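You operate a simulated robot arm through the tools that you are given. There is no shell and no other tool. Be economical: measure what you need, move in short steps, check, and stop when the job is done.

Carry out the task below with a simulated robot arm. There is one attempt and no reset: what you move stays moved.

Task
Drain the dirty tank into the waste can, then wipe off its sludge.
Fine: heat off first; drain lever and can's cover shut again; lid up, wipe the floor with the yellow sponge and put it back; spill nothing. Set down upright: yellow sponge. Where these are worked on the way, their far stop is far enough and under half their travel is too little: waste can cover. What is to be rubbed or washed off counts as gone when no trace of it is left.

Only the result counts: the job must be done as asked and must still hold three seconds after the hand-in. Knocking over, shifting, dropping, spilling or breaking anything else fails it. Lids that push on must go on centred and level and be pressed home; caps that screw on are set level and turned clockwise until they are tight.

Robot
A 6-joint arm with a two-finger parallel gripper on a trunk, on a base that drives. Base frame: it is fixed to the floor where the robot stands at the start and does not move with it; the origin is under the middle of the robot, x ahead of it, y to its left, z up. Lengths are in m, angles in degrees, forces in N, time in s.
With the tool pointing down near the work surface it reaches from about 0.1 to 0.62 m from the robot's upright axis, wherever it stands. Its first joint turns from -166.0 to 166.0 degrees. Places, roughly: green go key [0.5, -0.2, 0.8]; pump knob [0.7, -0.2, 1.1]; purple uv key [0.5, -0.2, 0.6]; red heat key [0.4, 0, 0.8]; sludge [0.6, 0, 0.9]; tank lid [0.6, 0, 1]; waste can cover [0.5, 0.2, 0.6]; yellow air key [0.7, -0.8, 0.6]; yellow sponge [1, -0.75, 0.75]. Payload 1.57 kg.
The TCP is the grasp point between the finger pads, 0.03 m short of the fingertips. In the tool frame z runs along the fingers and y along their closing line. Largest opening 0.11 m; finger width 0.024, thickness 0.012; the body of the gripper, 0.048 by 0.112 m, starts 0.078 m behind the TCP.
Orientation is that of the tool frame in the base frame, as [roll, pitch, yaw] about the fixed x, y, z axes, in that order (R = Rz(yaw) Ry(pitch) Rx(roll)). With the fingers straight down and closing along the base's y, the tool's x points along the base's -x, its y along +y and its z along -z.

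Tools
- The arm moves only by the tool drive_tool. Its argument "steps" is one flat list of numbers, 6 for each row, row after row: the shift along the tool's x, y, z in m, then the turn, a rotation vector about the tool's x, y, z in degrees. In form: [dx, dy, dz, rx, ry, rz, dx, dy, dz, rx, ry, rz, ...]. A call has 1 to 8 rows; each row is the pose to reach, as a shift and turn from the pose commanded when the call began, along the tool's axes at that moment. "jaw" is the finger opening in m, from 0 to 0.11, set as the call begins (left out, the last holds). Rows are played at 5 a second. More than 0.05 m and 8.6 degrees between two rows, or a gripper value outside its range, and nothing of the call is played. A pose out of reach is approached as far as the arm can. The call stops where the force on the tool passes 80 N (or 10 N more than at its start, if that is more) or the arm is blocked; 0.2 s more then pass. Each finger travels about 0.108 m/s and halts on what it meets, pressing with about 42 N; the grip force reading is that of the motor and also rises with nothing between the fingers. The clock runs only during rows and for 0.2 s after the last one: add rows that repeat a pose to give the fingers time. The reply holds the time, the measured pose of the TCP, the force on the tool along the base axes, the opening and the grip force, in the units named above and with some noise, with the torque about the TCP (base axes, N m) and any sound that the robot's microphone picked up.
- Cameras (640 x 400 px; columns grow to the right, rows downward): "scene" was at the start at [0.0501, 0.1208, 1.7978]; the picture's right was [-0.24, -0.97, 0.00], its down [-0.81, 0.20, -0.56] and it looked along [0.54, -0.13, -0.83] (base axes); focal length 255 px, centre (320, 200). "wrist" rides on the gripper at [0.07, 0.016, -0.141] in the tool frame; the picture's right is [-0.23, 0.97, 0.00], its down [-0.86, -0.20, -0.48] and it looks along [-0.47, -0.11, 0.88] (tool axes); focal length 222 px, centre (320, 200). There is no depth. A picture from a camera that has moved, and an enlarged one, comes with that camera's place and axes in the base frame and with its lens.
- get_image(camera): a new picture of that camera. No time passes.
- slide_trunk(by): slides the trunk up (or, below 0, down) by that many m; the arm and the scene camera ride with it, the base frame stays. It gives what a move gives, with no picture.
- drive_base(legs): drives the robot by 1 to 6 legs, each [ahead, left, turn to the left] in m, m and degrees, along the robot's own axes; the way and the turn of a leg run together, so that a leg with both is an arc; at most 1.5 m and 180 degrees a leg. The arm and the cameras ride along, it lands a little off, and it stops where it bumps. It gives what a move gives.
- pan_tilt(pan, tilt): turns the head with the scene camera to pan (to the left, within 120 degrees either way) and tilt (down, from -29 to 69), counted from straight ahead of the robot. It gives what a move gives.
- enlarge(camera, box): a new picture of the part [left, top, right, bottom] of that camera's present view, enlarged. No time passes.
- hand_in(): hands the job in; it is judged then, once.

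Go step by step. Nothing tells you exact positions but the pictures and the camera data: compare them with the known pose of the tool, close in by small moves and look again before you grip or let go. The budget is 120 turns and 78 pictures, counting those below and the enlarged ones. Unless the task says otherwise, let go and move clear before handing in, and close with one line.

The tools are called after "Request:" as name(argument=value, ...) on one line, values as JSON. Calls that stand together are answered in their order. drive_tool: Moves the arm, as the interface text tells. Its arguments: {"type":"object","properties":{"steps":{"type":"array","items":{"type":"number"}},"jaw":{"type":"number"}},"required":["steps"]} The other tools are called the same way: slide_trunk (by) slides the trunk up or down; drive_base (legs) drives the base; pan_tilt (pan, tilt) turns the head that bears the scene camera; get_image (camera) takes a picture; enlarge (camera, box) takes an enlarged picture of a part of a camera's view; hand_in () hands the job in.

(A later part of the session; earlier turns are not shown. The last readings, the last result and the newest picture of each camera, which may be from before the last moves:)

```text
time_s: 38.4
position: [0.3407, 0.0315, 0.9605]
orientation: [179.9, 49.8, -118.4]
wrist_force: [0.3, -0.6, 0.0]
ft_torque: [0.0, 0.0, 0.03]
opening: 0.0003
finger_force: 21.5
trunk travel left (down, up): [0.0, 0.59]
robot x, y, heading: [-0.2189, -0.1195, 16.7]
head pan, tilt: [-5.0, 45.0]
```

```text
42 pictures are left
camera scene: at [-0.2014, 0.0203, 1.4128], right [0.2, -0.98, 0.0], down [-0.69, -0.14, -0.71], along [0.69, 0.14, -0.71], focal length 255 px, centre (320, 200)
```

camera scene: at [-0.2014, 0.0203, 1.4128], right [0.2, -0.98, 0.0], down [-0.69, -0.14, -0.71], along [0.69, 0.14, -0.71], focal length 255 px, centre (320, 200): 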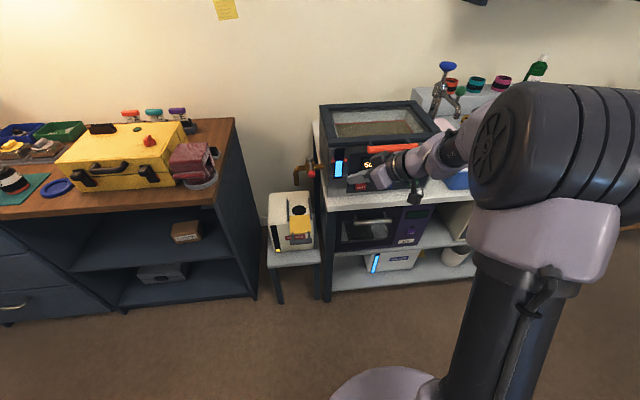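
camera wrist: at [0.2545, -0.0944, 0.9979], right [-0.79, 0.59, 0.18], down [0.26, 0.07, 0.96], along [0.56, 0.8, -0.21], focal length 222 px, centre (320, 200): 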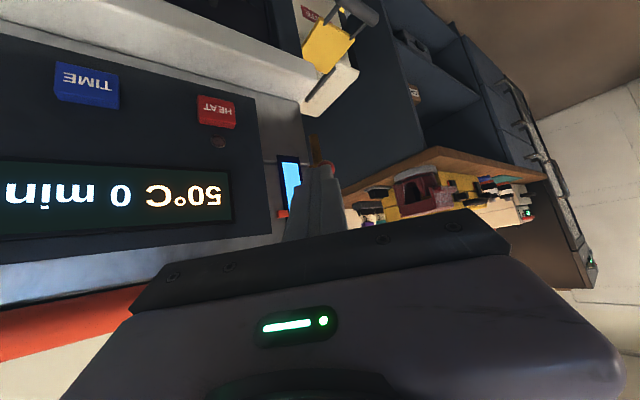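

Request:
drive_tool(steps=[-0.006, -0.001, 0.039, 0, 0, 0, -0.013, -0.002, 0.077, 0, 0, 0, -0.0193, -0.0024, 0.1157, 0, 0, 0])

Request:
enlarge(camera="wrist", box=[220, 60, 460, 260])

Request:
enlarge(camera="scene", box=[280, 130, 400, 230])

```text
time_s: 39.2
position: [0.3906, 0.1203, 0.9009]
orientation: [179.8, 49.9, -118.4]
wrist_force: [0.1, -0.4, 0.4]
ft_torque: [0.06, 0.0, 0.0]
opening: 0.0
finger_force: 21.6
trunk travel left (down, up): [0.0, 0.59]
robot x, y, heading: [-0.2205, -0.1217, 16.8]
head pan, tilt: [-5.0, 45.0]
```

```text
2.00 times, centred on (340, 160) of wrist
camera zoom: at [0.3036, -0.0065, 0.9393], right [-0.79, 0.59, 0.18], down [0.27, 0.07, 0.96], along [0.56, 0.81, -0.21], focal length 444 px, centre (280, 280)
```

zoom: 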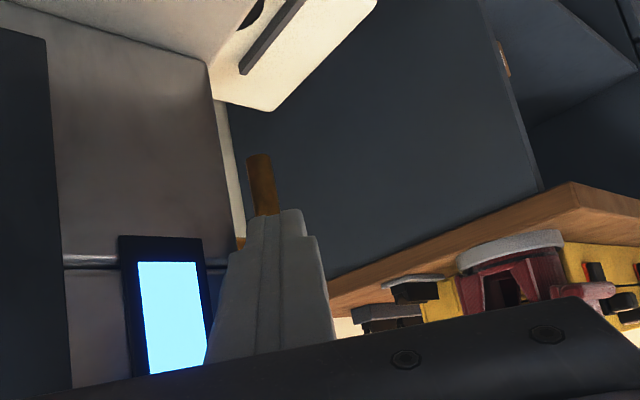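

```text
4.00 times, centred on (340, 180) of scene
camera zoom: at [-0.2014, 0.0203, 1.4128], right [0.2, -0.98, 0.0], down [-0.69, -0.14, -0.71], along [0.69, 0.14, -0.71], focal length 1018 px, centre (240, 280)
```

zoom: 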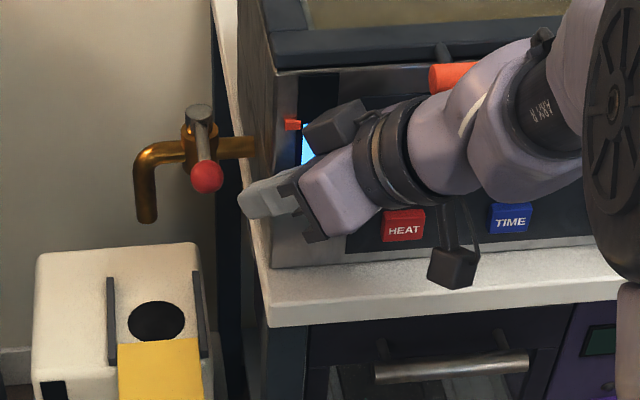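

Request:
drive_tool(steps=[-0.0129, 0, 0.0153, 0, 0, 0, -0.0226, 0, 0.0267, 0, 0, 0, -0.0332, 0.0128, 0.0393, 0, 0, 0, -0.0456, 0.021, 0.054, 0, 0, 0, -0.059, 0.0239, 0.0698, 0, 0, 0])

Request:
enlarge(camera="scene", box=[280, 130, 400, 230])

```text
time_s: 39.8
position: [0.3991, 0.1359, 0.9016]
orientation: [179.2, 49.5, -119.4]
wrist_force: [-43.9, -26.8, 16.5]
ft_torque: [0.7, -3.48, -3.64]
opening: 0.0
finger_force: 21.4
trunk travel left (down, up): [0.0, 0.59]
robot x, y, heading: [-0.2248, -0.1187, 16.2]
head pan, tilt: [-5.0, 45.0]
stopped in row 3: the force on the tool passed its limit at 98 N (the readings are from after the stop); the commanded pose is now the measured one
```

```text
4.00 times, centred on (340, 180) of scene
camera zoom: at [-0.2099, 0.0146, 1.4137], right [0.2, -0.98, 0.0], down [-0.69, -0.14, -0.71], along [0.7, 0.14, -0.7], focal length 1018 px, centre (240, 280)
```

zoom: 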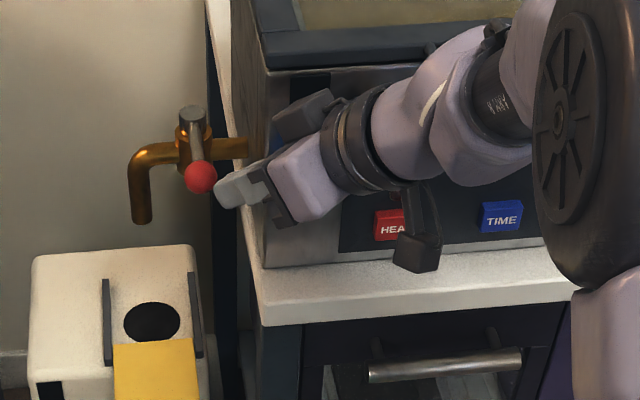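

The gripper body touched the tank's front corner (the base gave a little, nothing moved). I withdraw and come straight from the front instead, with the fingers straddling the ball.

Request:
drive_tool(steps=[0.019, 0, -0.023, 0, 0, 0, 0.0387, 0, -0.0458, 0, 0, 0, 0.032, 0.01, -0.038, 5.7, 0, 4.8, 0.026, 0.02, -0.031, 11.4, 0, 9.6, 0.019, 0.03, -0.023, 17, 0, 14.4, 0.013, 0.04, -0.015, 22.7, 0, 19.2, 0.006, 0.05, -0.008, 28.4, 0, 24, 0, 0.0605, 0, 34.1, 0, 28.8], jaw=0.05)

Request:
enlarge(camera="wrist", box=[200, 60, 440, 260])

```text
time_s: 41.6
position: [0.3491, 0.1295, 0.879]
orientation: [174.6, 45.5, -159.2]
wrist_force: [-0.1, 1.0, -0.1]
ft_torque: [-0.05, -0.02, -0.02]
opening: 0.0497
finger_force: 0.0
out of reach, approached as far as the arm can: row 7, 8
trunk travel left (down, up): [0.0, 0.59]
robot x, y, heading: [-0.2236, -0.1243, 16.4]
head pan, tilt: [-5.0, 45.0]
```

```text
2.00 times, centred on (320, 160) of wrist
camera zoom: at [0.2083, 0.0792, 0.9282], right [-0.26, 0.94, 0.23], down [0.34, -0.13, 0.93], along [0.9, 0.32, -0.29], focal length 444 px, centre (320, 280)
```

zoom: 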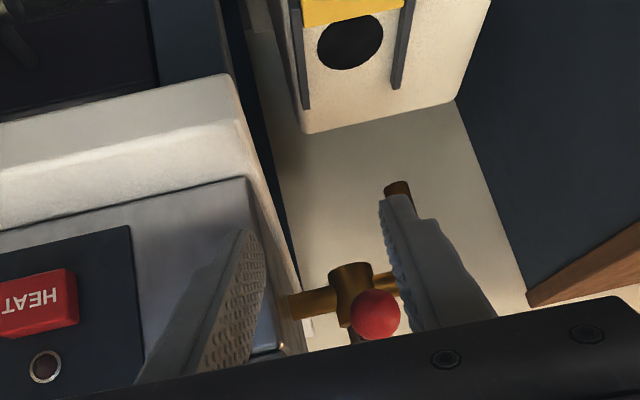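

Request:
drive_tool(steps=[-0.011, 0.011, 0, 0, 0, 0, -0.022, 0.022, 0, 0, 0, 0, -0.0333, 0.0328, 0.0014, 0, 0, 0])

```text
time_s: 42.4
position: [0.3824, 0.1065, 0.8894]
orientation: [176.8, 50.4, -160.5]
wrist_force: [0.0, -0.2, -0.5]
ft_torque: [0.02, -0.01, 0.01]
opening: 0.0502
finger_force: 0.1
out of reach, approached as far as the arm can: row 1, 2, 3
trunk travel left (down, up): [0.0, 0.59]
robot x, y, heading: [-0.2228, -0.1261, 16.5]
head pan, tilt: [-5.0, 45.0]
```

The tool sits too close to the robot for this tilt; I back the base up a bit.

Request:
drive_base(legs=[[-0.13, 0, 0]])

Request:
drive_tool(steps=[0, 0, 0, 0, 0, 0])

```text
time_s: 43.6
position: [0.2593, 0.0673, 0.8884]
orientation: [176.7, 50.5, -160.8]
wrist_force: [0.7, 0.0, 0.2]
ft_torque: [-0.01, -0.01, 0.0]
opening: 0.05
finger_force: 0.0
trunk travel left (down, up): [0.0, 0.59]
robot x, y, heading: [-0.3461, -0.1607, 16.3]
head pan, tilt: [-5.0, 45.0]
```

```text
time_s: 44.0
position: [0.2597, 0.068, 0.8874]
orientation: [176.8, 50.4, -160.8]
wrist_force: [-0.4, -0.4, 1.0]
ft_torque: [0.0, 0.03, 0.02]
opening: 0.0503
finger_force: 0.0
trunk travel left (down, up): [0.0, 0.59]
robot x, y, heading: [-0.348, -0.1576, 16.4]
head pan, tilt: [-5.0, 45.0]
```

Request:
drive_tool(steps=[-0.029, 0.018, 0.027, 0, 0, 0, -0.057, 0.035, 0.055, 0, 0, 0, -0.0857, 0.0531, 0.0822, 0, 0, 0])

Request:
enlarge(camera="wrist", box=[200, 60, 440, 260])

```text
time_s: 44.9
position: [0.3487, 0.1625, 0.9038]
orientation: [177.0, 50.2, -160.6]
wrist_force: [0.2, 0.4, 0.5]
ft_torque: [0.0, 0.05, 0.03]
opening: 0.0502
finger_force: 0.1
out of reach, approached as far as the arm can: row 1, 2
trunk travel left (down, up): [0.0, 0.59]
robot x, y, heading: [-0.3472, -0.1581, 16.4]
head pan, tilt: [-5.0, 45.0]
```

```text
2.00 times, centred on (320, 160) of wrist
camera zoom: at [0.2011, 0.1206, 0.9404], right [-0.22, 0.95, 0.21], down [0.25, -0.15, 0.96], along [0.94, 0.27, -0.2], focal length 444 px, centre (320, 280)
```

zoom: 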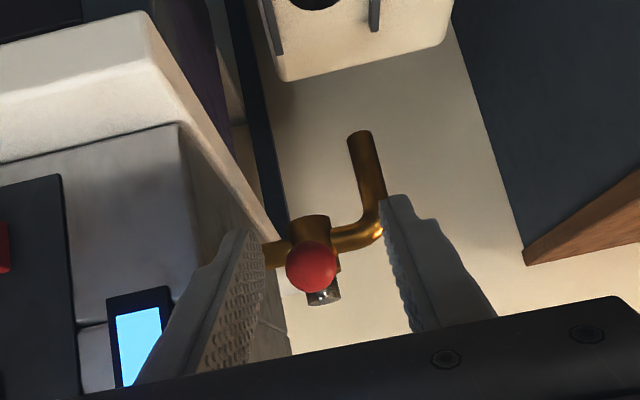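

Request:
drive_tool(steps=[-0.0188, -0.0003, 0.0236, 0, 0, 0, -0.0376, -0.0006, 0.0471, 0, 0, 0, -0.0387, 0.01, 0.049, 0, 0, 0, -0.0398, 0.0198, 0.0509, 0, 0, 0, -0.0426, 0.03, 0.0545, 0, 0, 0, -0.0454, 0.0384, 0.0587, 0, 0, 0])

Request:
enlarge(camera="wrist", box=[200, 60, 440, 260])

```text
time_s: 46.2
position: [0.3908, 0.2259, 0.8995]
orientation: [177.2, 50.9, -160.7]
wrist_force: [0.8, 0.5, 0.7]
ft_torque: [0.02, 0.0, 0.0]
opening: 0.0502
finger_force: 0.0
out of reach, approached as far as the arm can: row 2, 3, 4, 5, 6
trunk travel left (down, up): [0.0, 0.59]
robot x, y, heading: [-0.3477, -0.1581, 16.3]
head pan, tilt: [-5.0, 45.0]
```

```text
2.00 times, centred on (320, 160) of wrist
camera zoom: at [0.2422, 0.1837, 0.9356], right [-0.22, 0.95, 0.21], down [0.24, -0.15, 0.96], along [0.95, 0.26, -0.2], focal length 444 px, centre (320, 280)
```

zoom: 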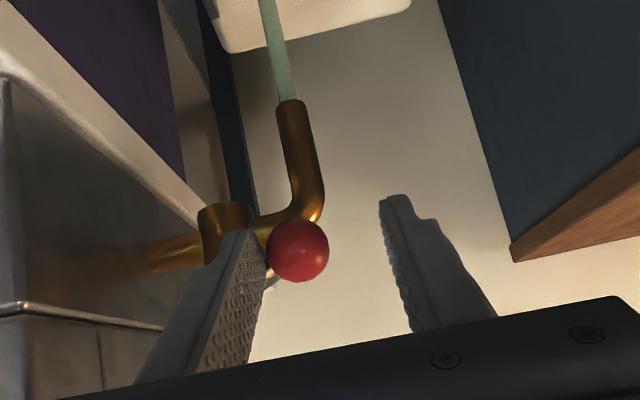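

The lever has turned partway and liquid is running. I check that the stream lands in the can.

Request:
enlarge(camera="scene", box=[260, 110, 400, 230])

```text
3.33 times, centred on (330, 170) of scene
camera zoom: at [-0.3239, -0.0167, 1.4128], right [0.2, -0.98, 0.0], down [-0.69, -0.14, -0.71], along [0.69, 0.14, -0.71], focal length 849 px, centre (287, 300)
```

zoom: 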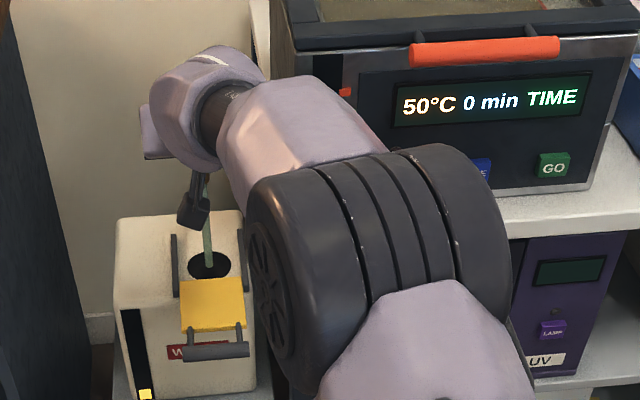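

The stream goes into the hole. I wait while it drains.

Request:
drive_tool(steps=[0, 0, 0, 0, 0, 0, 0, 0, 0, 0, 0, 0, 0, 0, 0, 0, 0, 0, 0, 0, 0, 0, 0, 0, 0, 0, 0, 0, 0, 0, 0, 0, 0, 0, 0, 0, 0, 0, 0, 0, 0, 0, 0, 0, 0, 0, 0, 0])

Request:
drive_tool(steps=[0, 0, 0, 0, 0, 0, 0, 0, 0, 0, 0, 0, 0, 0, 0, 0, 0, 0, 0, 0, 0, 0, 0, 0, 0, 0, 0, 0, 0, 0, 0, 0, 0, 0, 0, 0, 0, 0, 0, 0, 0, 0, 0, 0, 0, 0, 0, 0])

Request:
drive_tool(steps=[0, 0, 0, 0, 0, 0, 0, 0, 0, 0, 0, 0, 0, 0, 0, 0, 0, 0, 0, 0, 0, 0, 0, 0, 0, 0, 0, 0, 0, 0, 0, 0, 0, 0, 0, 0, 0, 0, 0, 0, 0, 0, 0, 0, 0, 0, 0, 0])

Request:
drive_tool(steps=[0, 0, 0, 0, 0, 0, 0, 0, 0, 0, 0, 0, 0, 0, 0, 0, 0, 0, 0, 0, 0, 0, 0, 0, 0, 0, 0, 0, 0, 0, 0, 0, 0, 0, 0, 0, 0, 0, 0, 0, 0, 0, 0, 0, 0, 0, 0, 0])

Request:
enlarge(camera="scene", box=[260, 90, 460, 230])

```text
time_s: 48.0
position: [0.391, 0.2249, 0.9001]
orientation: [177.1, 50.9, -160.9]
wrist_force: [-0.1, 0.5, -0.3]
ft_torque: [-0.02, -0.05, -0.01]
opening: 0.0501
finger_force: 0.0
trunk travel left (down, up): [0.0, 0.59]
robot x, y, heading: [-0.3479, -0.1577, 15.9]
head pan, tilt: [-5.0, 45.0]
```

```text
time_s: 49.9
position: [0.3917, 0.2245, 0.8998]
orientation: [177.3, 50.8, -160.7]
wrist_force: [0.1, -0.3, -0.7]
ft_torque: [-0.03, -0.02, 0.02]
opening: 0.0501
finger_force: 0.1
trunk travel left (down, up): [0.0, 0.59]
robot x, y, heading: [-0.3497, -0.1614, 16.4]
head pan, tilt: [-5.0, 45.0]
```

```text
time_s: 51.6
position: [0.3906, 0.2251, 0.8987]
orientation: [177.3, 51.0, -160.8]
wrist_force: [-0.3, -0.9, -0.6]
ft_torque: [-0.05, -0.03, 0.01]
opening: 0.0499
finger_force: 0.0
trunk travel left (down, up): [0.0, 0.59]
robot x, y, heading: [-0.348, -0.1584, 16.2]
head pan, tilt: [-5.0, 45.0]
```

```text
time_s: 53.5
position: [0.3918, 0.225, 0.8994]
orientation: [177.3, 50.9, -160.8]
wrist_force: [-0.2, 0.5, 1.1]
ft_torque: [0.0, 0.0, -0.01]
opening: 0.0499
finger_force: 0.1
trunk travel left (down, up): [0.0, 0.59]
robot x, y, heading: [-0.3449, -0.1575, 16.2]
head pan, tilt: [-5.0, 45.0]
```

```text
2.86 times, centred on (360, 160) of scene
camera zoom: at [-0.3239, -0.0167, 1.4128], right [0.2, -0.98, 0.0], down [-0.69, -0.14, -0.71], along [0.69, 0.14, -0.71], focal length 728 px, centre (206, 314)
```

zoom: 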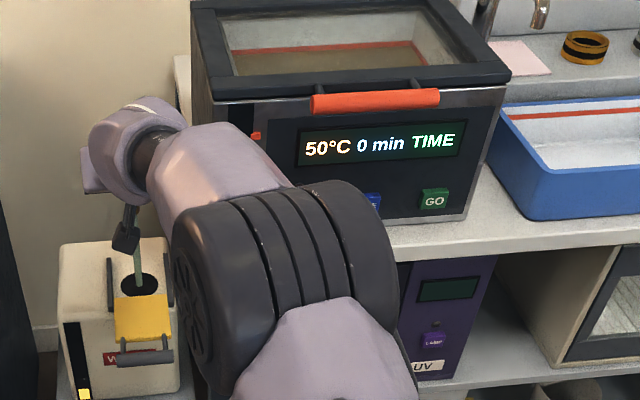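

Request:
drive_tool(steps=[0, 0, 0, 0, 0, 0, 0, 0, 0, 0, 0, 0, 0, 0, 0, 0, 0, 0, 0, 0, 0, 0, 0, 0, 0, 0, 0, 0, 0, 0, 0, 0, 0, 0, 0, 0, 0, 0, 0, 0, 0, 0, 0, 0, 0, 0, 0, 0])

Request:
drive_tool(steps=[0, 0, 0, 0, 0, 0, 0, 0, 0, 0, 0, 0, 0, 0, 0, 0, 0, 0, 0, 0, 0, 0, 0, 0, 0, 0, 0, 0, 0, 0, 0, 0, 0, 0, 0, 0, 0, 0, 0, 0, 0, 0, 0, 0, 0, 0, 0, 0])

Request:
drive_tool(steps=[0, 0, 0, 0, 0, 0, 0, 0, 0, 0, 0, 0, 0, 0, 0, 0, 0, 0, 0, 0, 0, 0, 0, 0, 0, 0, 0, 0, 0, 0, 0, 0, 0, 0, 0, 0, 0, 0, 0, 0, 0, 0, 0, 0, 0, 0, 0, 0])

Request:
drive_tool(steps=[0, 0, 0, 0, 0, 0, 0, 0, 0, 0, 0, 0, 0, 0, 0, 0, 0, 0, 0, 0, 0, 0, 0, 0, 0, 0, 0, 0, 0, 0, 0, 0, 0, 0, 0, 0, 0, 0, 0, 0, 0, 0, 0, 0, 0, 0, 0, 0])

Request:
drive_tool(steps=[0, 0, 0, 0, 0, 0, 0, 0, 0, 0, 0, 0, 0, 0, 0, 0, 0, 0, 0, 0, 0, 0, 0, 0, 0, 0, 0, 0, 0, 0, 0, 0, 0, 0, 0, 0, 0, 0, 0, 0, 0, 0, 0, 0, 0, 0, 0, 0])

Request:
drive_tool(steps=[0, 0, 0, 0, 0, 0, 0, 0, 0, 0, 0, 0, 0, 0, 0, 0, 0, 0, 0, 0, 0, 0, 0, 0, 0, 0, 0, 0, 0, 0, 0, 0, 0, 0, 0, 0, 0, 0, 0, 0, 0, 0, 0, 0, 0, 0, 0, 0])

Request:
drive_tool(steps=[0, 0, 0, 0, 0, 0, 0, 0, 0, 0, 0, 0, 0, 0, 0, 0, 0, 0, 0, 0, 0, 0, 0, 0, 0, 0, 0, 0, 0, 0, 0, 0, 0, 0, 0, 0, 0, 0, 0, 0, 0, 0, 0, 0, 0, 0, 0, 0])

Request:
drive_tool(steps=[0, 0, 0, 0, 0, 0, 0, 0, 0, 0, 0, 0, 0, 0, 0, 0, 0, 0, 0, 0, 0, 0, 0, 0, 0, 0, 0, 0, 0, 0, 0, 0, 0, 0, 0, 0, 0, 0, 0, 0, 0, 0, 0, 0, 0, 0, 0, 0])

Request:
get_image(camera="wrist")

Request:
enlarge(camera="scene", box=[260, 90, 460, 230])

```text
time_s: 55.2
position: [0.391, 0.2242, 0.8998]
orientation: [177.4, 50.9, -160.8]
wrist_force: [-0.7, 0.9, 0.3]
ft_torque: [-0.02, 0.04, -0.01]
opening: 0.0503
finger_force: 0.0
trunk travel left (down, up): [0.0, 0.59]
robot x, y, heading: [-0.3498, -0.1601, 16.5]
head pan, tilt: [-5.0, 45.0]
```

```text
time_s: 57.0
position: [0.3903, 0.2239, 0.8998]
orientation: [177.3, 50.9, -160.8]
wrist_force: [1.0, -0.9, -0.4]
ft_torque: [-0.01, 0.04, -0.02]
opening: 0.0502
finger_force: 0.1
trunk travel left (down, up): [0.0, 0.59]
robot x, y, heading: [-0.3435, -0.1589, 16.3]
head pan, tilt: [-5.0, 45.0]
```

```text
time_s: 58.9
position: [0.3925, 0.224, 0.9001]
orientation: [177.3, 50.8, -160.8]
wrist_force: [0.1, 0.2, 0.8]
ft_torque: [0.03, 0.01, 0.0]
opening: 0.05
finger_force: 0.1
trunk travel left (down, up): [0.0, 0.59]
robot x, y, heading: [-0.3439, -0.1591, 16.2]
head pan, tilt: [-5.0, 45.0]
```

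```text
time_s: 60.6
position: [0.392, 0.2237, 0.8992]
orientation: [177.3, 50.8, -160.8]
wrist_force: [0.2, 0.1, -0.8]
ft_torque: [0.01, 0.02, -0.01]
opening: 0.0503
finger_force: 0.0
trunk travel left (down, up): [0.0, 0.59]
robot x, y, heading: [-0.3474, -0.1555, 16.4]
head pan, tilt: [-5.0, 45.0]
```

```text
time_s: 62.5
position: [0.3909, 0.2246, 0.9009]
orientation: [177.2, 50.9, -160.7]
wrist_force: [0.8, 0.0, 0.2]
ft_torque: [-0.01, -0.03, 0.01]
opening: 0.0503
finger_force: 0.0
trunk travel left (down, up): [0.0, 0.59]
robot x, y, heading: [-0.3466, -0.159, 16.2]
head pan, tilt: [-5.0, 45.0]
```

```text
time_s: 64.2
position: [0.3923, 0.2248, 0.9011]
orientation: [177.3, 50.7, -160.7]
wrist_force: [-0.4, -0.6, 0.0]
ft_torque: [-0.01, -0.02, -0.02]
opening: 0.05
finger_force: 0.1
trunk travel left (down, up): [0.0, 0.59]
robot x, y, heading: [-0.3455, -0.1599, 16.3]
head pan, tilt: [-5.0, 45.0]
```

```text
time_s: 66.0
position: [0.3907, 0.2248, 0.8993]
orientation: [177.3, 50.9, -160.8]
wrist_force: [-0.7, -0.2, -0.8]
ft_torque: [0.0, -0.02, 0.04]
opening: 0.0501
finger_force: 0.0
trunk travel left (down, up): [0.0, 0.59]
robot x, y, heading: [-0.3451, -0.1617, 16.5]
head pan, tilt: [-5.0, 45.0]
```

```text
time_s: 67.8
position: [0.392, 0.2246, 0.8997]
orientation: [177.4, 50.9, -160.8]
wrist_force: [-0.1, 0.3, -0.3]
ft_torque: [-0.03, 0.02, 0.01]
opening: 0.0501
finger_force: 0.1
trunk travel left (down, up): [0.0, 0.59]
robot x, y, heading: [-0.3464, -0.1567, 16.5]
head pan, tilt: [-5.0, 45.0]
```

```text
33 pictures are left
camera wrist: at [0.2422, 0.1833, 0.9355], right [-0.22, 0.95, 0.21], down [0.24, -0.15, 0.96], along [0.95, 0.26, -0.2], focal length 222 px, centre (320, 200)
```

wrist: 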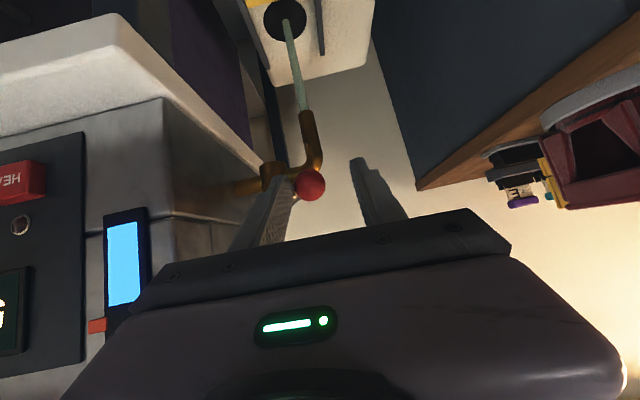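

```text
2.86 times, centred on (360, 160) of scene
camera zoom: at [-0.3239, -0.0167, 1.4128], right [0.2, -0.98, 0.0], down [-0.69, -0.14, -0.71], along [0.69, 0.14, -0.71], focal length 728 px, centre (206, 314)
```

zoom: 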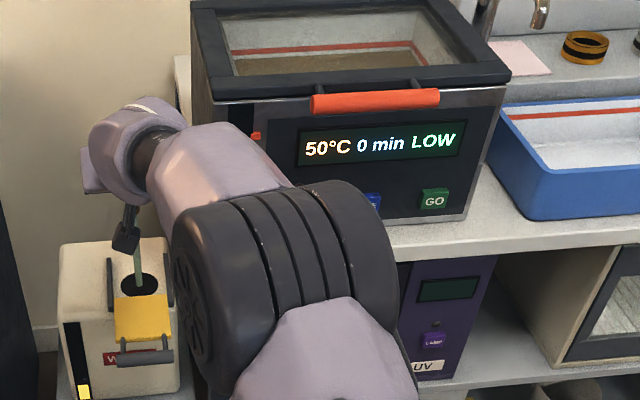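

It drains slowly at this opening (about a quarter gone). I nudge the base ahead-left so the straddling fingers turn the lever further open.

Request:
drive_base(legs=[[0.015, 0.016, 0], [0.017, 0.013, 0]])

Request:
get_image(camera="wrist")

```text
time_s: 69.0
position: [0.4134, 0.2606, 0.8997]
orientation: [177.3, 50.9, -160.8]
wrist_force: [0.5, 0.0, -0.6]
ft_torque: [-0.01, 0.02, -0.02]
opening: 0.0501
finger_force: 0.1
trunk travel left (down, up): [0.0, 0.59]
robot x, y, heading: [-0.3248, -0.1244, 16.4]
head pan, tilt: [-5.0, 45.0]
```

```text
31 pictures are left
camera wrist: at [0.265, 0.2199, 0.9353], right [-0.22, 0.95, 0.21], down [0.24, -0.15, 0.96], along [0.95, 0.26, -0.2], focal length 222 px, centre (320, 200)
```

wrist: 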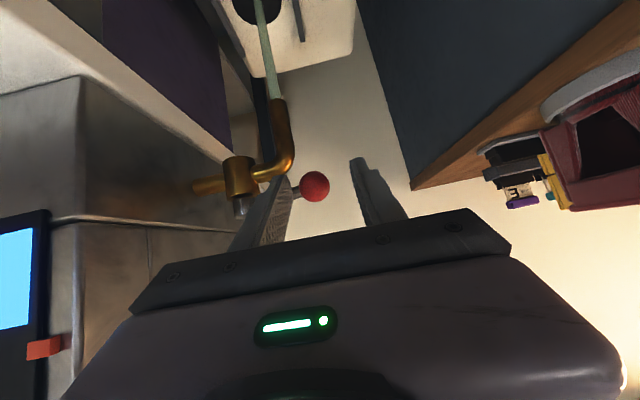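

Request:
drive_tool(steps=[0, 0, 0, 0, 0, 0, 0, 0, 0, 0, 0, 0, 0, 0, 0, 0, 0, 0, 0, 0, 0, 0, 0, 0, 0, 0, 0, 0, 0, 0, 0, 0, 0, 0, 0, 0, 0, 0, 0, 0, 0, 0, 0, 0, 0, 0, 0, 0])

Request:
drive_tool(steps=[0, 0, 0, 0, 0, 0, 0, 0, 0, 0, 0, 0, 0, 0, 0, 0, 0, 0, 0, 0, 0, 0, 0, 0, 0, 0, 0, 0, 0, 0, 0, 0, 0, 0, 0, 0, 0, 0, 0, 0, 0, 0, 0, 0, 0, 0, 0, 0])

Request:
drive_tool(steps=[0, 0, 0, 0, 0, 0, 0, 0, 0, 0, 0, 0, 0, 0, 0, 0, 0, 0, 0, 0, 0, 0, 0, 0, 0, 0, 0, 0, 0, 0, 0, 0, 0, 0, 0, 0, 0, 0, 0, 0, 0, 0, 0, 0, 0, 0, 0, 0])

Request:
drive_tool(steps=[0, 0, 0, 0, 0, 0, 0, 0, 0, 0, 0, 0, 0, 0, 0, 0, 0, 0, 0, 0, 0, 0, 0, 0, 0, 0, 0, 0, 0, 0, 0, 0, 0, 0, 0, 0, 0, 0, 0, 0, 0, 0, 0, 0, 0, 0, 0, 0])

Request:
drive_tool(steps=[0, 0, 0, 0, 0, 0, 0, 0, 0, 0, 0, 0, 0, 0, 0, 0, 0, 0, 0, 0, 0, 0, 0, 0, 0, 0, 0, 0, 0, 0, 0, 0, 0, 0, 0, 0, 0, 0, 0, 0, 0, 0, 0, 0, 0, 0, 0, 0])

Request:
drive_tool(steps=[0, 0, 0, 0, 0, 0, 0, 0, 0, 0, 0, 0, 0, 0, 0, 0, 0, 0, 0, 0, 0, 0, 0, 0, 0, 0, 0, 0, 0, 0, 0, 0, 0, 0, 0, 0, 0, 0, 0, 0, 0, 0, 0, 0, 0, 0, 0, 0])

Request:
drive_tool(steps=[0, 0, 0, 0, 0, 0, 0, 0, 0, 0, 0, 0, 0, 0, 0, 0, 0, 0, 0, 0, 0, 0, 0, 0, 0, 0, 0, 0, 0, 0, 0, 0, 0, 0, 0, 0, 0, 0, 0, 0, 0, 0, 0, 0, 0, 0, 0, 0])

Request:
drive_tool(steps=[0, 0, 0, 0, 0, 0, 0, 0, 0, 0, 0, 0, 0, 0, 0, 0, 0, 0, 0, 0, 0, 0, 0, 0, 0, 0, 0, 0, 0, 0, 0, 0, 0, 0, 0, 0, 0, 0, 0, 0, 0, 0, 0, 0, 0, 0, 0, 0])

Request:
drive_tool(steps=[0, 0, 0, 0, 0, 0, 0, 0, 0, 0, 0, 0, 0, 0, 0, 0, 0, 0, 0, 0, 0, 0, 0, 0, 0, 0, 0, 0, 0, 0, 0, 0, 0, 0, 0, 0, 0, 0, 0, 0, 0, 0, 0, 0, 0, 0, 0, 0])

Request:
drive_tool(steps=[0, 0, 0, 0, 0, 0, 0, 0, 0, 0, 0, 0, 0, 0, 0, 0, 0, 0, 0, 0, 0, 0, 0, 0, 0, 0, 0, 0, 0, 0, 0, 0, 0, 0, 0, 0, 0, 0, 0, 0, 0, 0, 0, 0, 0, 0, 0, 0])

Request:
get_image(camera="wrist")

```text
time_s: 70.8
position: [0.4135, 0.2613, 0.9004]
orientation: [177.3, 50.8, -160.9]
wrist_force: [0.0, -0.2, -0.4]
ft_torque: [-0.01, 0.01, 0.0]
opening: 0.0501
finger_force: 0.1
trunk travel left (down, up): [0.0, 0.59]
robot x, y, heading: [-0.3242, -0.1199, 16.5]
head pan, tilt: [-5.0, 45.0]
```

```text
time_s: 72.7
position: [0.4142, 0.2606, 0.8999]
orientation: [177.3, 50.8, -160.8]
wrist_force: [0.5, 0.3, 0.7]
ft_torque: [0.02, 0.0, 0.02]
opening: 0.0501
finger_force: 0.0
trunk travel left (down, up): [0.0, 0.59]
robot x, y, heading: [-0.3246, -0.1235, 16.1]
head pan, tilt: [-5.0, 45.0]
```

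```text
time_s: 74.5
position: [0.4137, 0.2616, 0.8993]
orientation: [177.2, 50.9, -160.8]
wrist_force: [0.3, 0.9, -0.4]
ft_torque: [-0.01, 0.01, 0.0]
opening: 0.0501
finger_force: 0.1
trunk travel left (down, up): [0.0, 0.59]
robot x, y, heading: [-0.3204, -0.1217, 16.1]
head pan, tilt: [-5.0, 45.0]
```

```text
time_s: 76.2
position: [0.4127, 0.2611, 0.9003]
orientation: [177.3, 50.9, -160.8]
wrist_force: [0.5, -0.6, 0.3]
ft_torque: [-0.02, 0.0, 0.0]
opening: 0.05
finger_force: 0.0
trunk travel left (down, up): [0.0, 0.59]
robot x, y, heading: [-0.3234, -0.121, 16.2]
head pan, tilt: [-5.0, 45.0]
```

```text
time_s: 78.0
position: [0.4139, 0.2613, 0.8993]
orientation: [177.3, 50.9, -160.9]
wrist_force: [0.9, -0.6, -0.4]
ft_torque: [-0.06, 0.01, -0.02]
opening: 0.0501
finger_force: 0.0
trunk travel left (down, up): [0.0, 0.59]
robot x, y, heading: [-0.3228, -0.1225, 16.0]
head pan, tilt: [-5.0, 45.0]
```

```text
time_s: 79.8
position: [0.4139, 0.26, 0.8992]
orientation: [177.3, 50.8, -160.8]
wrist_force: [0.4, -0.3, -0.5]
ft_torque: [0.01, -0.02, -0.03]
opening: 0.0497
finger_force: 0.0
trunk travel left (down, up): [0.0, 0.59]
robot x, y, heading: [-0.323, -0.1237, 16.2]
head pan, tilt: [-5.0, 45.0]
```

```text
time_s: 81.7
position: [0.4145, 0.2612, 0.9006]
orientation: [177.3, 50.8, -160.8]
wrist_force: [-1.0, -0.4, -0.4]
ft_torque: [-0.01, 0.0, 0.02]
opening: 0.0501
finger_force: 0.0
trunk travel left (down, up): [0.0, 0.59]
robot x, y, heading: [-0.325, -0.1243, 16.3]
head pan, tilt: [-5.0, 45.0]
```

```text
time_s: 83.5
position: [0.4135, 0.2608, 0.8995]
orientation: [177.3, 50.9, -160.7]
wrist_force: [-0.4, 0.0, -0.3]
ft_torque: [-0.03, -0.01, 0.01]
opening: 0.0502
finger_force: 0.0
trunk travel left (down, up): [0.0, 0.59]
robot x, y, heading: [-0.3244, -0.1237, 16.0]
head pan, tilt: [-5.0, 45.0]
```

```text
time_s: 85.2
position: [0.4143, 0.2613, 0.8998]
orientation: [177.2, 50.8, -160.8]
wrist_force: [0.1, -1.2, 0.7]
ft_torque: [-0.01, -0.01, 0.0]
opening: 0.0503
finger_force: 0.2
trunk travel left (down, up): [0.0, 0.59]
robot x, y, heading: [-0.3272, -0.1203, 16.2]
head pan, tilt: [-5.0, 45.0]
```

```text
time_s: 87.0
position: [0.4144, 0.2618, 0.8995]
orientation: [177.3, 50.8, -160.8]
wrist_force: [0.1, -0.9, -0.9]
ft_torque: [0.0, 0.01, 0.02]
opening: 0.0501
finger_force: 0.0
trunk travel left (down, up): [0.0, 0.59]
robot x, y, heading: [-0.3233, -0.1245, 16.1]
head pan, tilt: [-5.0, 45.0]
```

```text
30 pictures are left
camera wrist: at [0.2649, 0.2198, 0.9354], right [-0.22, 0.95, 0.21], down [0.24, -0.15, 0.96], along [0.95, 0.26, -0.2], focal length 222 px, centre (320, 200)
```

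wrist: 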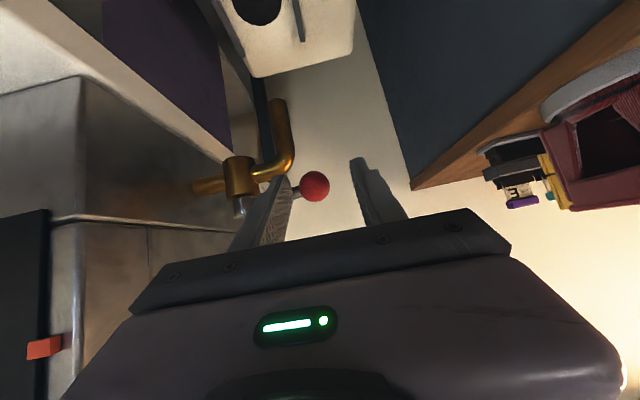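

The tank has drained (gauge empty, stream stopped). Now I lift the fingers off, make the tool steeper and hook the lever from behind to close it.

Request:
drive_tool(steps=[-0.027, 0.001, -0.022, 0, 0, 0, -0.054, 0.002, -0.044, 0, 0, 0, -0.054, 0.002, -0.044, 0, 7, 0, -0.054, 0.002, -0.044, 0, 14, 0, -0.054, 0.002, -0.044, 0, 21, 0])

Request:
drive_base(legs=[[0.12, 0, 0]])

Request:
drive_tool(steps=[0, 0, 0, 0, 0, 0, 0, 0, 0, 0, 0, 0], jaw=0)

Request:
get_image(camera="wrist")

```text
time_s: 88.2
position: [0.3509, 0.2572, 0.9302]
orientation: [-179.7, 43.1, -160.4]
wrist_force: [1.1, -0.3, -1.2]
ft_torque: [0.03, 0.0, 0.0]
opening: 0.0502
finger_force: 0.1
out of reach, approached as far as the arm can: row 1, 2, 3, 4, 5
trunk travel left (down, up): [0.0, 0.59]
robot x, y, heading: [-0.3192, -0.1223, 16.1]
head pan, tilt: [-5.0, 45.0]
```

```text
time_s: 89.5
position: [0.4647, 0.2909, 0.9299]
orientation: [-179.6, 43.1, -160.3]
wrist_force: [-0.1, 0.0, 0.1]
ft_torque: [0.0, -0.03, 0.04]
opening: 0.05
finger_force: 0.1
trunk travel left (down, up): [0.0, 0.59]
robot x, y, heading: [-0.2087, -0.0908, 16.7]
head pan, tilt: [-5.0, 45.0]
```

```text
time_s: 90.1
position: [0.4649, 0.2912, 0.9298]
orientation: [-179.5, 43.1, -160.3]
wrist_force: [0.6, 0.5, 0.2]
ft_torque: [0.01, -0.01, 0.02]
opening: 0.0
finger_force: 21.6
trunk travel left (down, up): [0.0, 0.59]
robot x, y, heading: [-0.2089, -0.0893, 16.4]
head pan, tilt: [-5.0, 45.0]
```

```text
29 pictures are left
camera wrist: at [0.3197, 0.2581, 0.9854], right [-0.17, 0.97, 0.15], down [0.35, -0.08, 0.93], along [0.92, 0.21, -0.32], focal length 222 px, centre (320, 200)
```

wrist: 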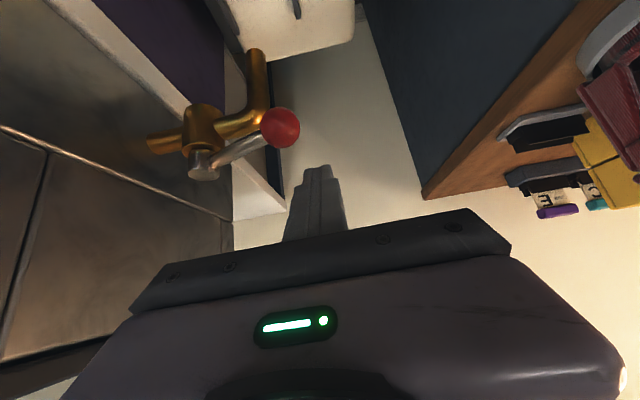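

The closed fingertips now sit just behind and above the ball. I lower them and pull the lever back.

Request:
drive_tool(steps=[0.0109, -0.01, 0.0117, 0, 0, 0, 0.0233, -0.01, 0.0001, 0, 0, 0, 0.0377, -0.0171, -0.0134, 0, 0, 0, 0.0502, -0.029, -0.025, 0, 0, 0, 0.06, -0.045, -0.0343, 0, 0, 0])

Request:
get_image(camera="wrist")

```text
time_s: 91.3
position: [0.4163, 0.2269, 0.9148]
orientation: [-179.6, 43.0, -160.2]
wrist_force: [-0.1, 0.0, -0.5]
ft_torque: [0.02, 0.0, -0.01]
opening: 0.0
finger_force: 21.5
trunk travel left (down, up): [0.0, 0.59]
robot x, y, heading: [-0.2133, -0.0871, 16.3]
head pan, tilt: [-5.0, 45.0]
```

```text
28 pictures are left
camera wrist: at [0.2704, 0.1932, 0.9705], right [-0.17, 0.97, 0.15], down [0.35, -0.08, 0.93], along [0.92, 0.21, -0.32], focal length 222 px, centre (320, 200)
```

wrist: 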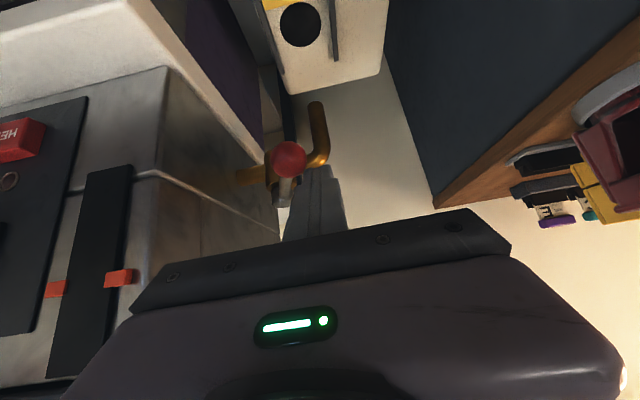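

Request:
drive_tool(steps=[0.004, -0.012, -0.004, 0, 0, 0, 0.009, -0.021, -0.008, 0, 0, 0, 0.0123, -0.026, -0.0115, 0, 0, 0, 0.0123, -0.031, -0.0115, 0, 0, 0])

Request:
enlarge(camera="wrist", box=[200, 60, 440, 260])

```text
time_s: 92.3
position: [0.4099, 0.1984, 0.9144]
orientation: [-179.6, 43.2, -160.0]
wrist_force: [-0.5, 35.2, 2.8]
ft_torque: [0.9, -0.04, 0.44]
opening: 0.0001
finger_force: 20.8
trunk travel left (down, up): [0.0, 0.59]
robot x, y, heading: [-0.2104, -0.0894, 16.5]
head pan, tilt: [-5.0, 45.0]
```

```text
2.00 times, centred on (320, 160) of wrist
camera zoom: at [0.2648, 0.1651, 0.9694], right [-0.17, 0.97, 0.15], down [0.34, -0.08, 0.94], along [0.92, 0.21, -0.32], focal length 444 px, centre (320, 280)
```

zoom: 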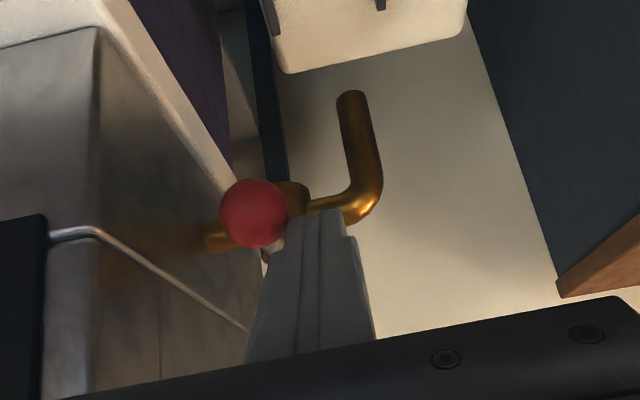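

The lever is back at its closed stop. Next I retract, make the tool steep and push the cover's bar shut from the front.

Request:
drive_tool(steps=[0, 0.02, 0, 0, 0, 0, -0.02, 0.03, -0.03, 0, 0, 0, 0, 0.03, -0.06, 0, 7.5, 0, 0.016, 0.03, -0.09, 0, 15, 0, 0.032, 0.03, -0.112, 0, 23, 0])

```text
time_s: 93.5
position: [0.2751, 0.1933, 0.9177]
orientation: [-176.4, 26.7, -160.3]
wrist_force: [0.5, -0.7, 0.9]
ft_torque: [-0.03, 0.03, 0.04]
opening: 0.0002
finger_force: 21.2
out of reach, approached as far as the arm can: row 3, 4, 5
trunk travel left (down, up): [0.0, 0.59]
robot x, y, heading: [-0.2121, -0.0868, 15.8]
head pan, tilt: [-5.0, 45.0]
```

Request:
drive_tool(steps=[0.0206, 0.0025, 0.0364, 0, 0, 0, 0.0413, 0.005, 0.0727, 0, 0, 0, 0.0619, 0.0075, 0.1091, 0, 0, 0, 0.0825, 0.01, 0.1455, 0, 0, 0, 0.1032, 0.0125, 0.1818, 0, 0, 0, 0.1238, 0.015, 0.2182, 0, 0, 0])

Request:
get_image(camera="wrist")

```text
time_s: 94.9
position: [0.2586, 0.1929, 0.6656]
orientation: [-176.4, 26.6, -160.3]
wrist_force: [0.7, -0.4, -0.5]
ft_torque: [-0.02, -0.01, -0.01]
opening: 0.0002
finger_force: 21.5
trunk travel left (down, up): [0.0, 0.59]
robot x, y, heading: [-0.2085, -0.0926, 16.3]
head pan, tilt: [-5.0, 45.0]
```

```text
26 pictures are left
camera wrist: at [0.1327, 0.1746, 0.7588], right [-0.11, 0.99, 0.05], down [0.57, 0.03, 0.82], along [0.81, 0.12, -0.57], focal length 222 px, centre (320, 200)
```

wrist: 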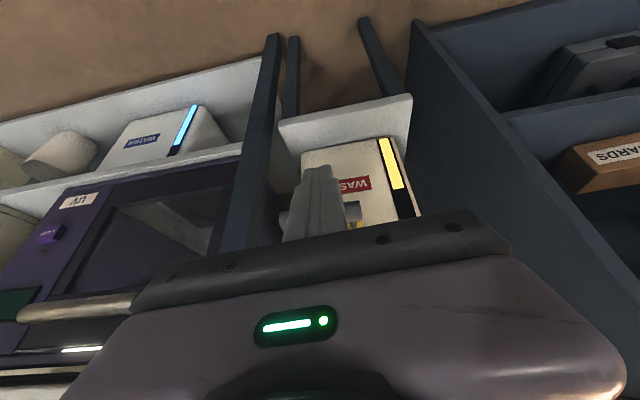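

Request:
drive_tool(steps=[-0.0241, 0, 0.0188, 0, 0, 0, -0.0446, 0, 0.03, 0, 0, 0, -0.0625, 0, 0.039, 0, 0, 0, -0.0758, 0, 0.0458, 0, 0, 0, -0.0848, 0, 0.0503, 0, 0, 0, -0.091, 0, 0.0535, 0, 0, 0])

Request:
enlarge(camera="scene", box=[240, 150, 360, 270])

```text
time_s: 96.3
position: [0.3634, 0.2244, 0.6592]
orientation: [-176.4, 26.7, -160.3]
wrist_force: [-0.3, 0.0, 0.4]
ft_torque: [-0.02, -0.01, -0.04]
opening: 0.0001
finger_force: 21.2
trunk travel left (down, up): [0.0, 0.59]
robot x, y, heading: [-0.2088, -0.0865, 16.3]
head pan, tilt: [-5.0, 45.0]
```

```text
3.33 times, centred on (300, 210) of scene
camera zoom: at [-0.1865, 0.0536, 1.4128], right [0.2, -0.98, 0.0], down [-0.69, -0.14, -0.71], along [0.69, 0.14, -0.71], focal length 849 px, centre (387, 167)
```

zoom: 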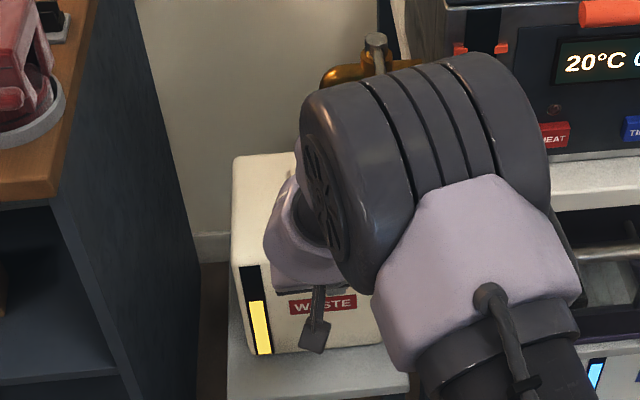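

Request:
drive_tool(steps=[-0.0054, 0, 0.0027, 0, 0, 0, -0.0107, 0, 0.0054, 0, 0, 0, -0.016, 0, 0.0081, 0, 0, 0, -0.0214, 0, 0.0108, 0, 0, 0, -0.0268, 0, 0.0135, 0, 0, 0])

```text
time_s: 97.1
position: [0.3696, 0.2278, 0.6495]
orientation: [-176.1, 25.5, -160.0]
wrist_force: [-6.9, -1.1, -3.9]
ft_torque: [0.04, 0.19, 0.02]
opening: 0.0
finger_force: 20.7
trunk travel left (down, up): [0.0, 0.59]
robot x, y, heading: [-0.2123, -0.0882, 16.3]
head pan, tilt: [-5.0, 45.0]
stopped in row 3: the force on the tool passed its limit at 86 N (the readings are from after the stop); the commanded pose is now the measured one
```

It hit the stop. I pull back and lift to check.

Request:
drive_tool(steps=[0.03, 0, -0.015, 0, 0, 0, 0.06, 0, -0.03, 0, 0, 0, 0.05, 0, -0.075, 0, 0, 0, 0.035, 0, -0.12, 0, 0, 0, 0.02, 0, -0.16, 0, 0, 0])

Request:
get_image(camera="wrist")

```text
time_s: 98.3
position: [0.2811, 0.2091, 0.7857]
orientation: [-175.9, 25.7, -160.0]
wrist_force: [-0.2, 0.6, 0.0]
ft_torque: [-0.04, 0.01, 0.0]
opening: 0.0001
finger_force: 21.5
trunk travel left (down, up): [0.0, 0.59]
robot x, y, heading: [-0.2099, -0.0916, 16.7]
head pan, tilt: [-5.0, 45.0]
```

```text
24 pictures are left
camera wrist: at [0.1551, 0.1918, 0.8807], right [-0.11, 0.99, 0.04], down [0.58, 0.04, 0.81], along [0.81, 0.11, -0.58], focal length 222 px, centre (320, 200)
```

wrist: 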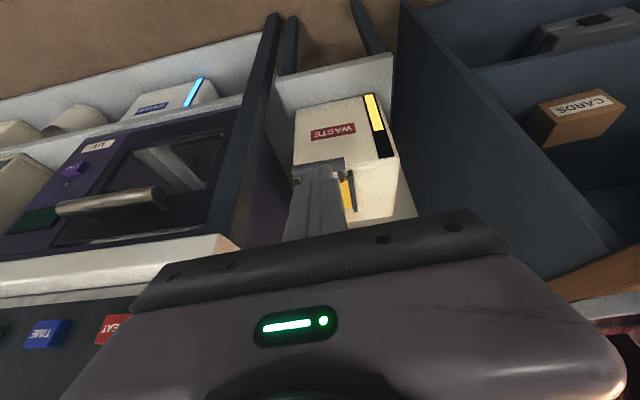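

The cover looks shut. Next is the lid; I raise the trunk, set the tool upright and view from higher up.

Request:
slide_trunk(by=0.37)

Request:
drive_tool(steps=[0, 0, 0, -0.8, 6.5, 0, 0, 0, 0, -1.6, 12.9, 0, 0, 0, 0, -2.4, 19.4, 0, 0, 0, 0, -3.2, 25.8, 0], jaw=0.05)

Request:
get_image(camera="scene")

```text
time_s: 101.9
position: [0.279, 0.2094, 1.1544]
orientation: [-176.0, 25.7, -160.0]
wrist_force: [0.6, 0.0, 0.7]
ft_torque: [0.0, 0.01, 0.03]
opening: 0.0
finger_force: 21.3
trunk travel left (down, up): [-0.37, 0.22]
robot x, y, heading: [-0.2084, -0.0853, 16.2]
head pan, tilt: [-5.0, 45.0]
```

```text
time_s: 102.9
position: [0.2802, 0.2103, 1.1556]
orientation: [-177.0, 19.2, -160.4]
wrist_force: [-0.3, 0.6, -0.1]
ft_torque: [0.03, -0.02, 0.02]
opening: 0.0499
finger_force: 0.1
out of reach, approached as far as the arm can: row 2, 3, 4
trunk travel left (down, up): [-0.37, 0.22]
robot x, y, heading: [-0.2102, -0.0883, 16.6]
head pan, tilt: [-5.0, 45.0]
```

```text
23 pictures are left
camera scene: at [-0.1882, 0.0533, 1.7828], right [0.2, -0.98, 0.0], down [-0.69, -0.14, -0.71], along [0.69, 0.14, -0.71], focal length 255 px, centre (320, 200)
```

scene: 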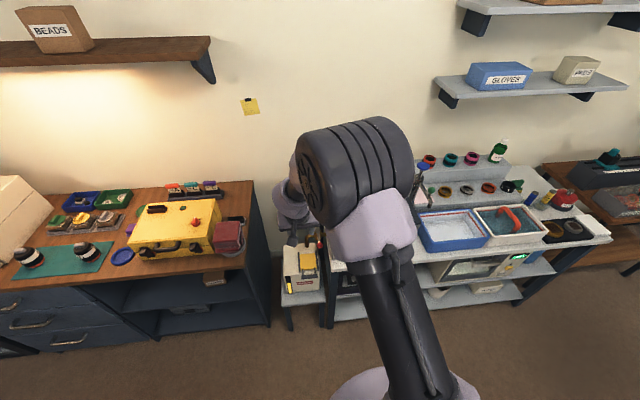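

Request:
drive_base(legs=[[0, -0.15, 0]])

Request:
drive_tool(steps=[0.028, -0.02, -0.01, 0, 0, 0, 0.057, -0.04, -0.02, 0, 0, 0, 0.085, -0.06, -0.03, 0, 0, 0, 0.113, -0.08, -0.04, 0, 0, 0, 0.142, -0.11, -0.05, 0, 0, 0])

```text
time_s: 104.2
position: [0.3235, 0.066, 1.1549]
orientation: [-176.9, 19.2, -160.2]
wrist_force: [0.9, -1.0, -0.9]
ft_torque: [0.03, 0.0, -0.01]
opening: 0.0497
finger_force: 0.0
trunk travel left (down, up): [-0.37, 0.22]
robot x, y, heading: [-0.1672, -0.234, 17.1]
head pan, tilt: [-5.0, 45.0]
```

```text
time_s: 105.4
position: [0.2174, -0.0871, 1.1627]
orientation: [-177.1, 19.2, -160.4]
wrist_force: [0.1, 0.0, 0.3]
ft_torque: [0.02, -0.01, 0.02]
opening: 0.05
finger_force: 0.1
trunk travel left (down, up): [-0.37, 0.22]
robot x, y, heading: [-0.1669, -0.2351, 16.7]
head pan, tilt: [-5.0, 45.0]
```

Request:
drive_tool(steps=[0, 0, 0, -1, 6.4, 0, 0, 0, 0, -2, 12.8, 0, 0, 0, 0, -3, 19.2, -0.5])

Request:
drive_tool(steps=[0, 0, 0, 0, 0, 8, 0, 0, 0, 0, 0, 16, 0, 0, 0, 0, 0, 24, 0, 0, 0, 0, 0, 32, 0, 0, 0, 0, 0, 40, 0, 0, 0, 0, 0, 48, 0, 0, 0, 0, 0, 56, 0, 0, 0, 0, 0, 64])

Request:
drive_tool(steps=[0, 0, 0, 0, 0, 7, 0, 0, 0, 0, 0, 14, 0, 0, 0, 0, 0, 21, 0, 0, 0, 0, 0, 28.5])

Request:
drive_base(legs=[[0.18, 0, 0]])

Request:
get_image(camera="wrist")

```text
time_s: 106.2
position: [0.1938, -0.0907, 1.1302]
orientation: [-176.5, 6.9, -160.4]
wrist_force: [0.1, -0.5, 0.0]
ft_torque: [0.0, -0.02, 0.0]
opening: 0.0499
finger_force: 0.0
out of reach, approached as far as the arm can: row 1, 2, 3
trunk travel left (down, up): [-0.37, 0.22]
robot x, y, heading: [-0.1682, -0.2343, 16.5]
head pan, tilt: [-5.0, 45.0]
```

```text
time_s: 108.0
position: [0.1947, -0.0905, 1.1286]
orientation: [175.2, 6.1, 134.9]
wrist_force: [0.0, 0.2, -0.8]
ft_torque: [0.01, -0.05, 0.04]
opening: 0.0502
finger_force: 0.0
trunk travel left (down, up): [-0.37, 0.22]
robot x, y, heading: [-0.1685, -0.2323, 16.5]
head pan, tilt: [-5.0, 45.0]
```

```text
time_s: 109.0
position: [0.1947, -0.0904, 1.1274]
orientation: [172.9, 3.2, 106.5]
wrist_force: [-0.2, -0.7, 0.6]
ft_torque: [0.02, 0.02, 0.01]
opening: 0.0501
finger_force: 0.0
trunk travel left (down, up): [-0.37, 0.22]
robot x, y, heading: [-0.168, -0.2333, 16.4]
head pan, tilt: [-5.0, 45.0]
```

```text
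time_s: 110.5
position: [0.3657, -0.0424, 1.1277]
orientation: [172.9, 3.2, 106.2]
wrist_force: [0.6, 0.4, -0.7]
ft_torque: [-0.05, 0.04, -0.02]
opening: 0.05
finger_force: 0.1
trunk travel left (down, up): [-0.37, 0.22]
robot x, y, heading: [-0.0012, -0.1852, 16.1]
head pan, tilt: [-5.0, 45.0]
```

```text
22 pictures are left
camera wrist: at [0.3425, 0.0322, 1.2657], right [0.99, 0.06, 0.13], down [-0.02, -0.87, 0.5], along [0.14, -0.49, -0.86], focal length 222 px, centre (320, 200)
```

wrist: 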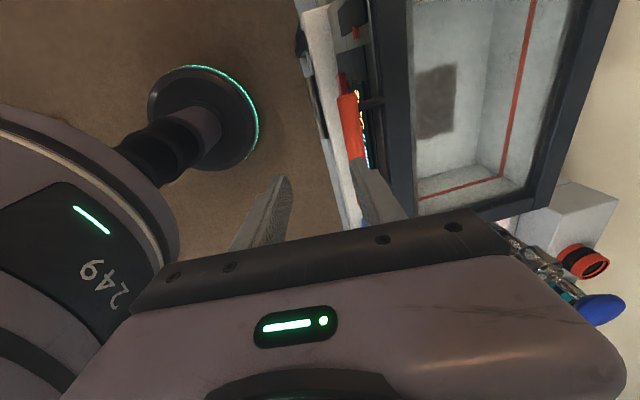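

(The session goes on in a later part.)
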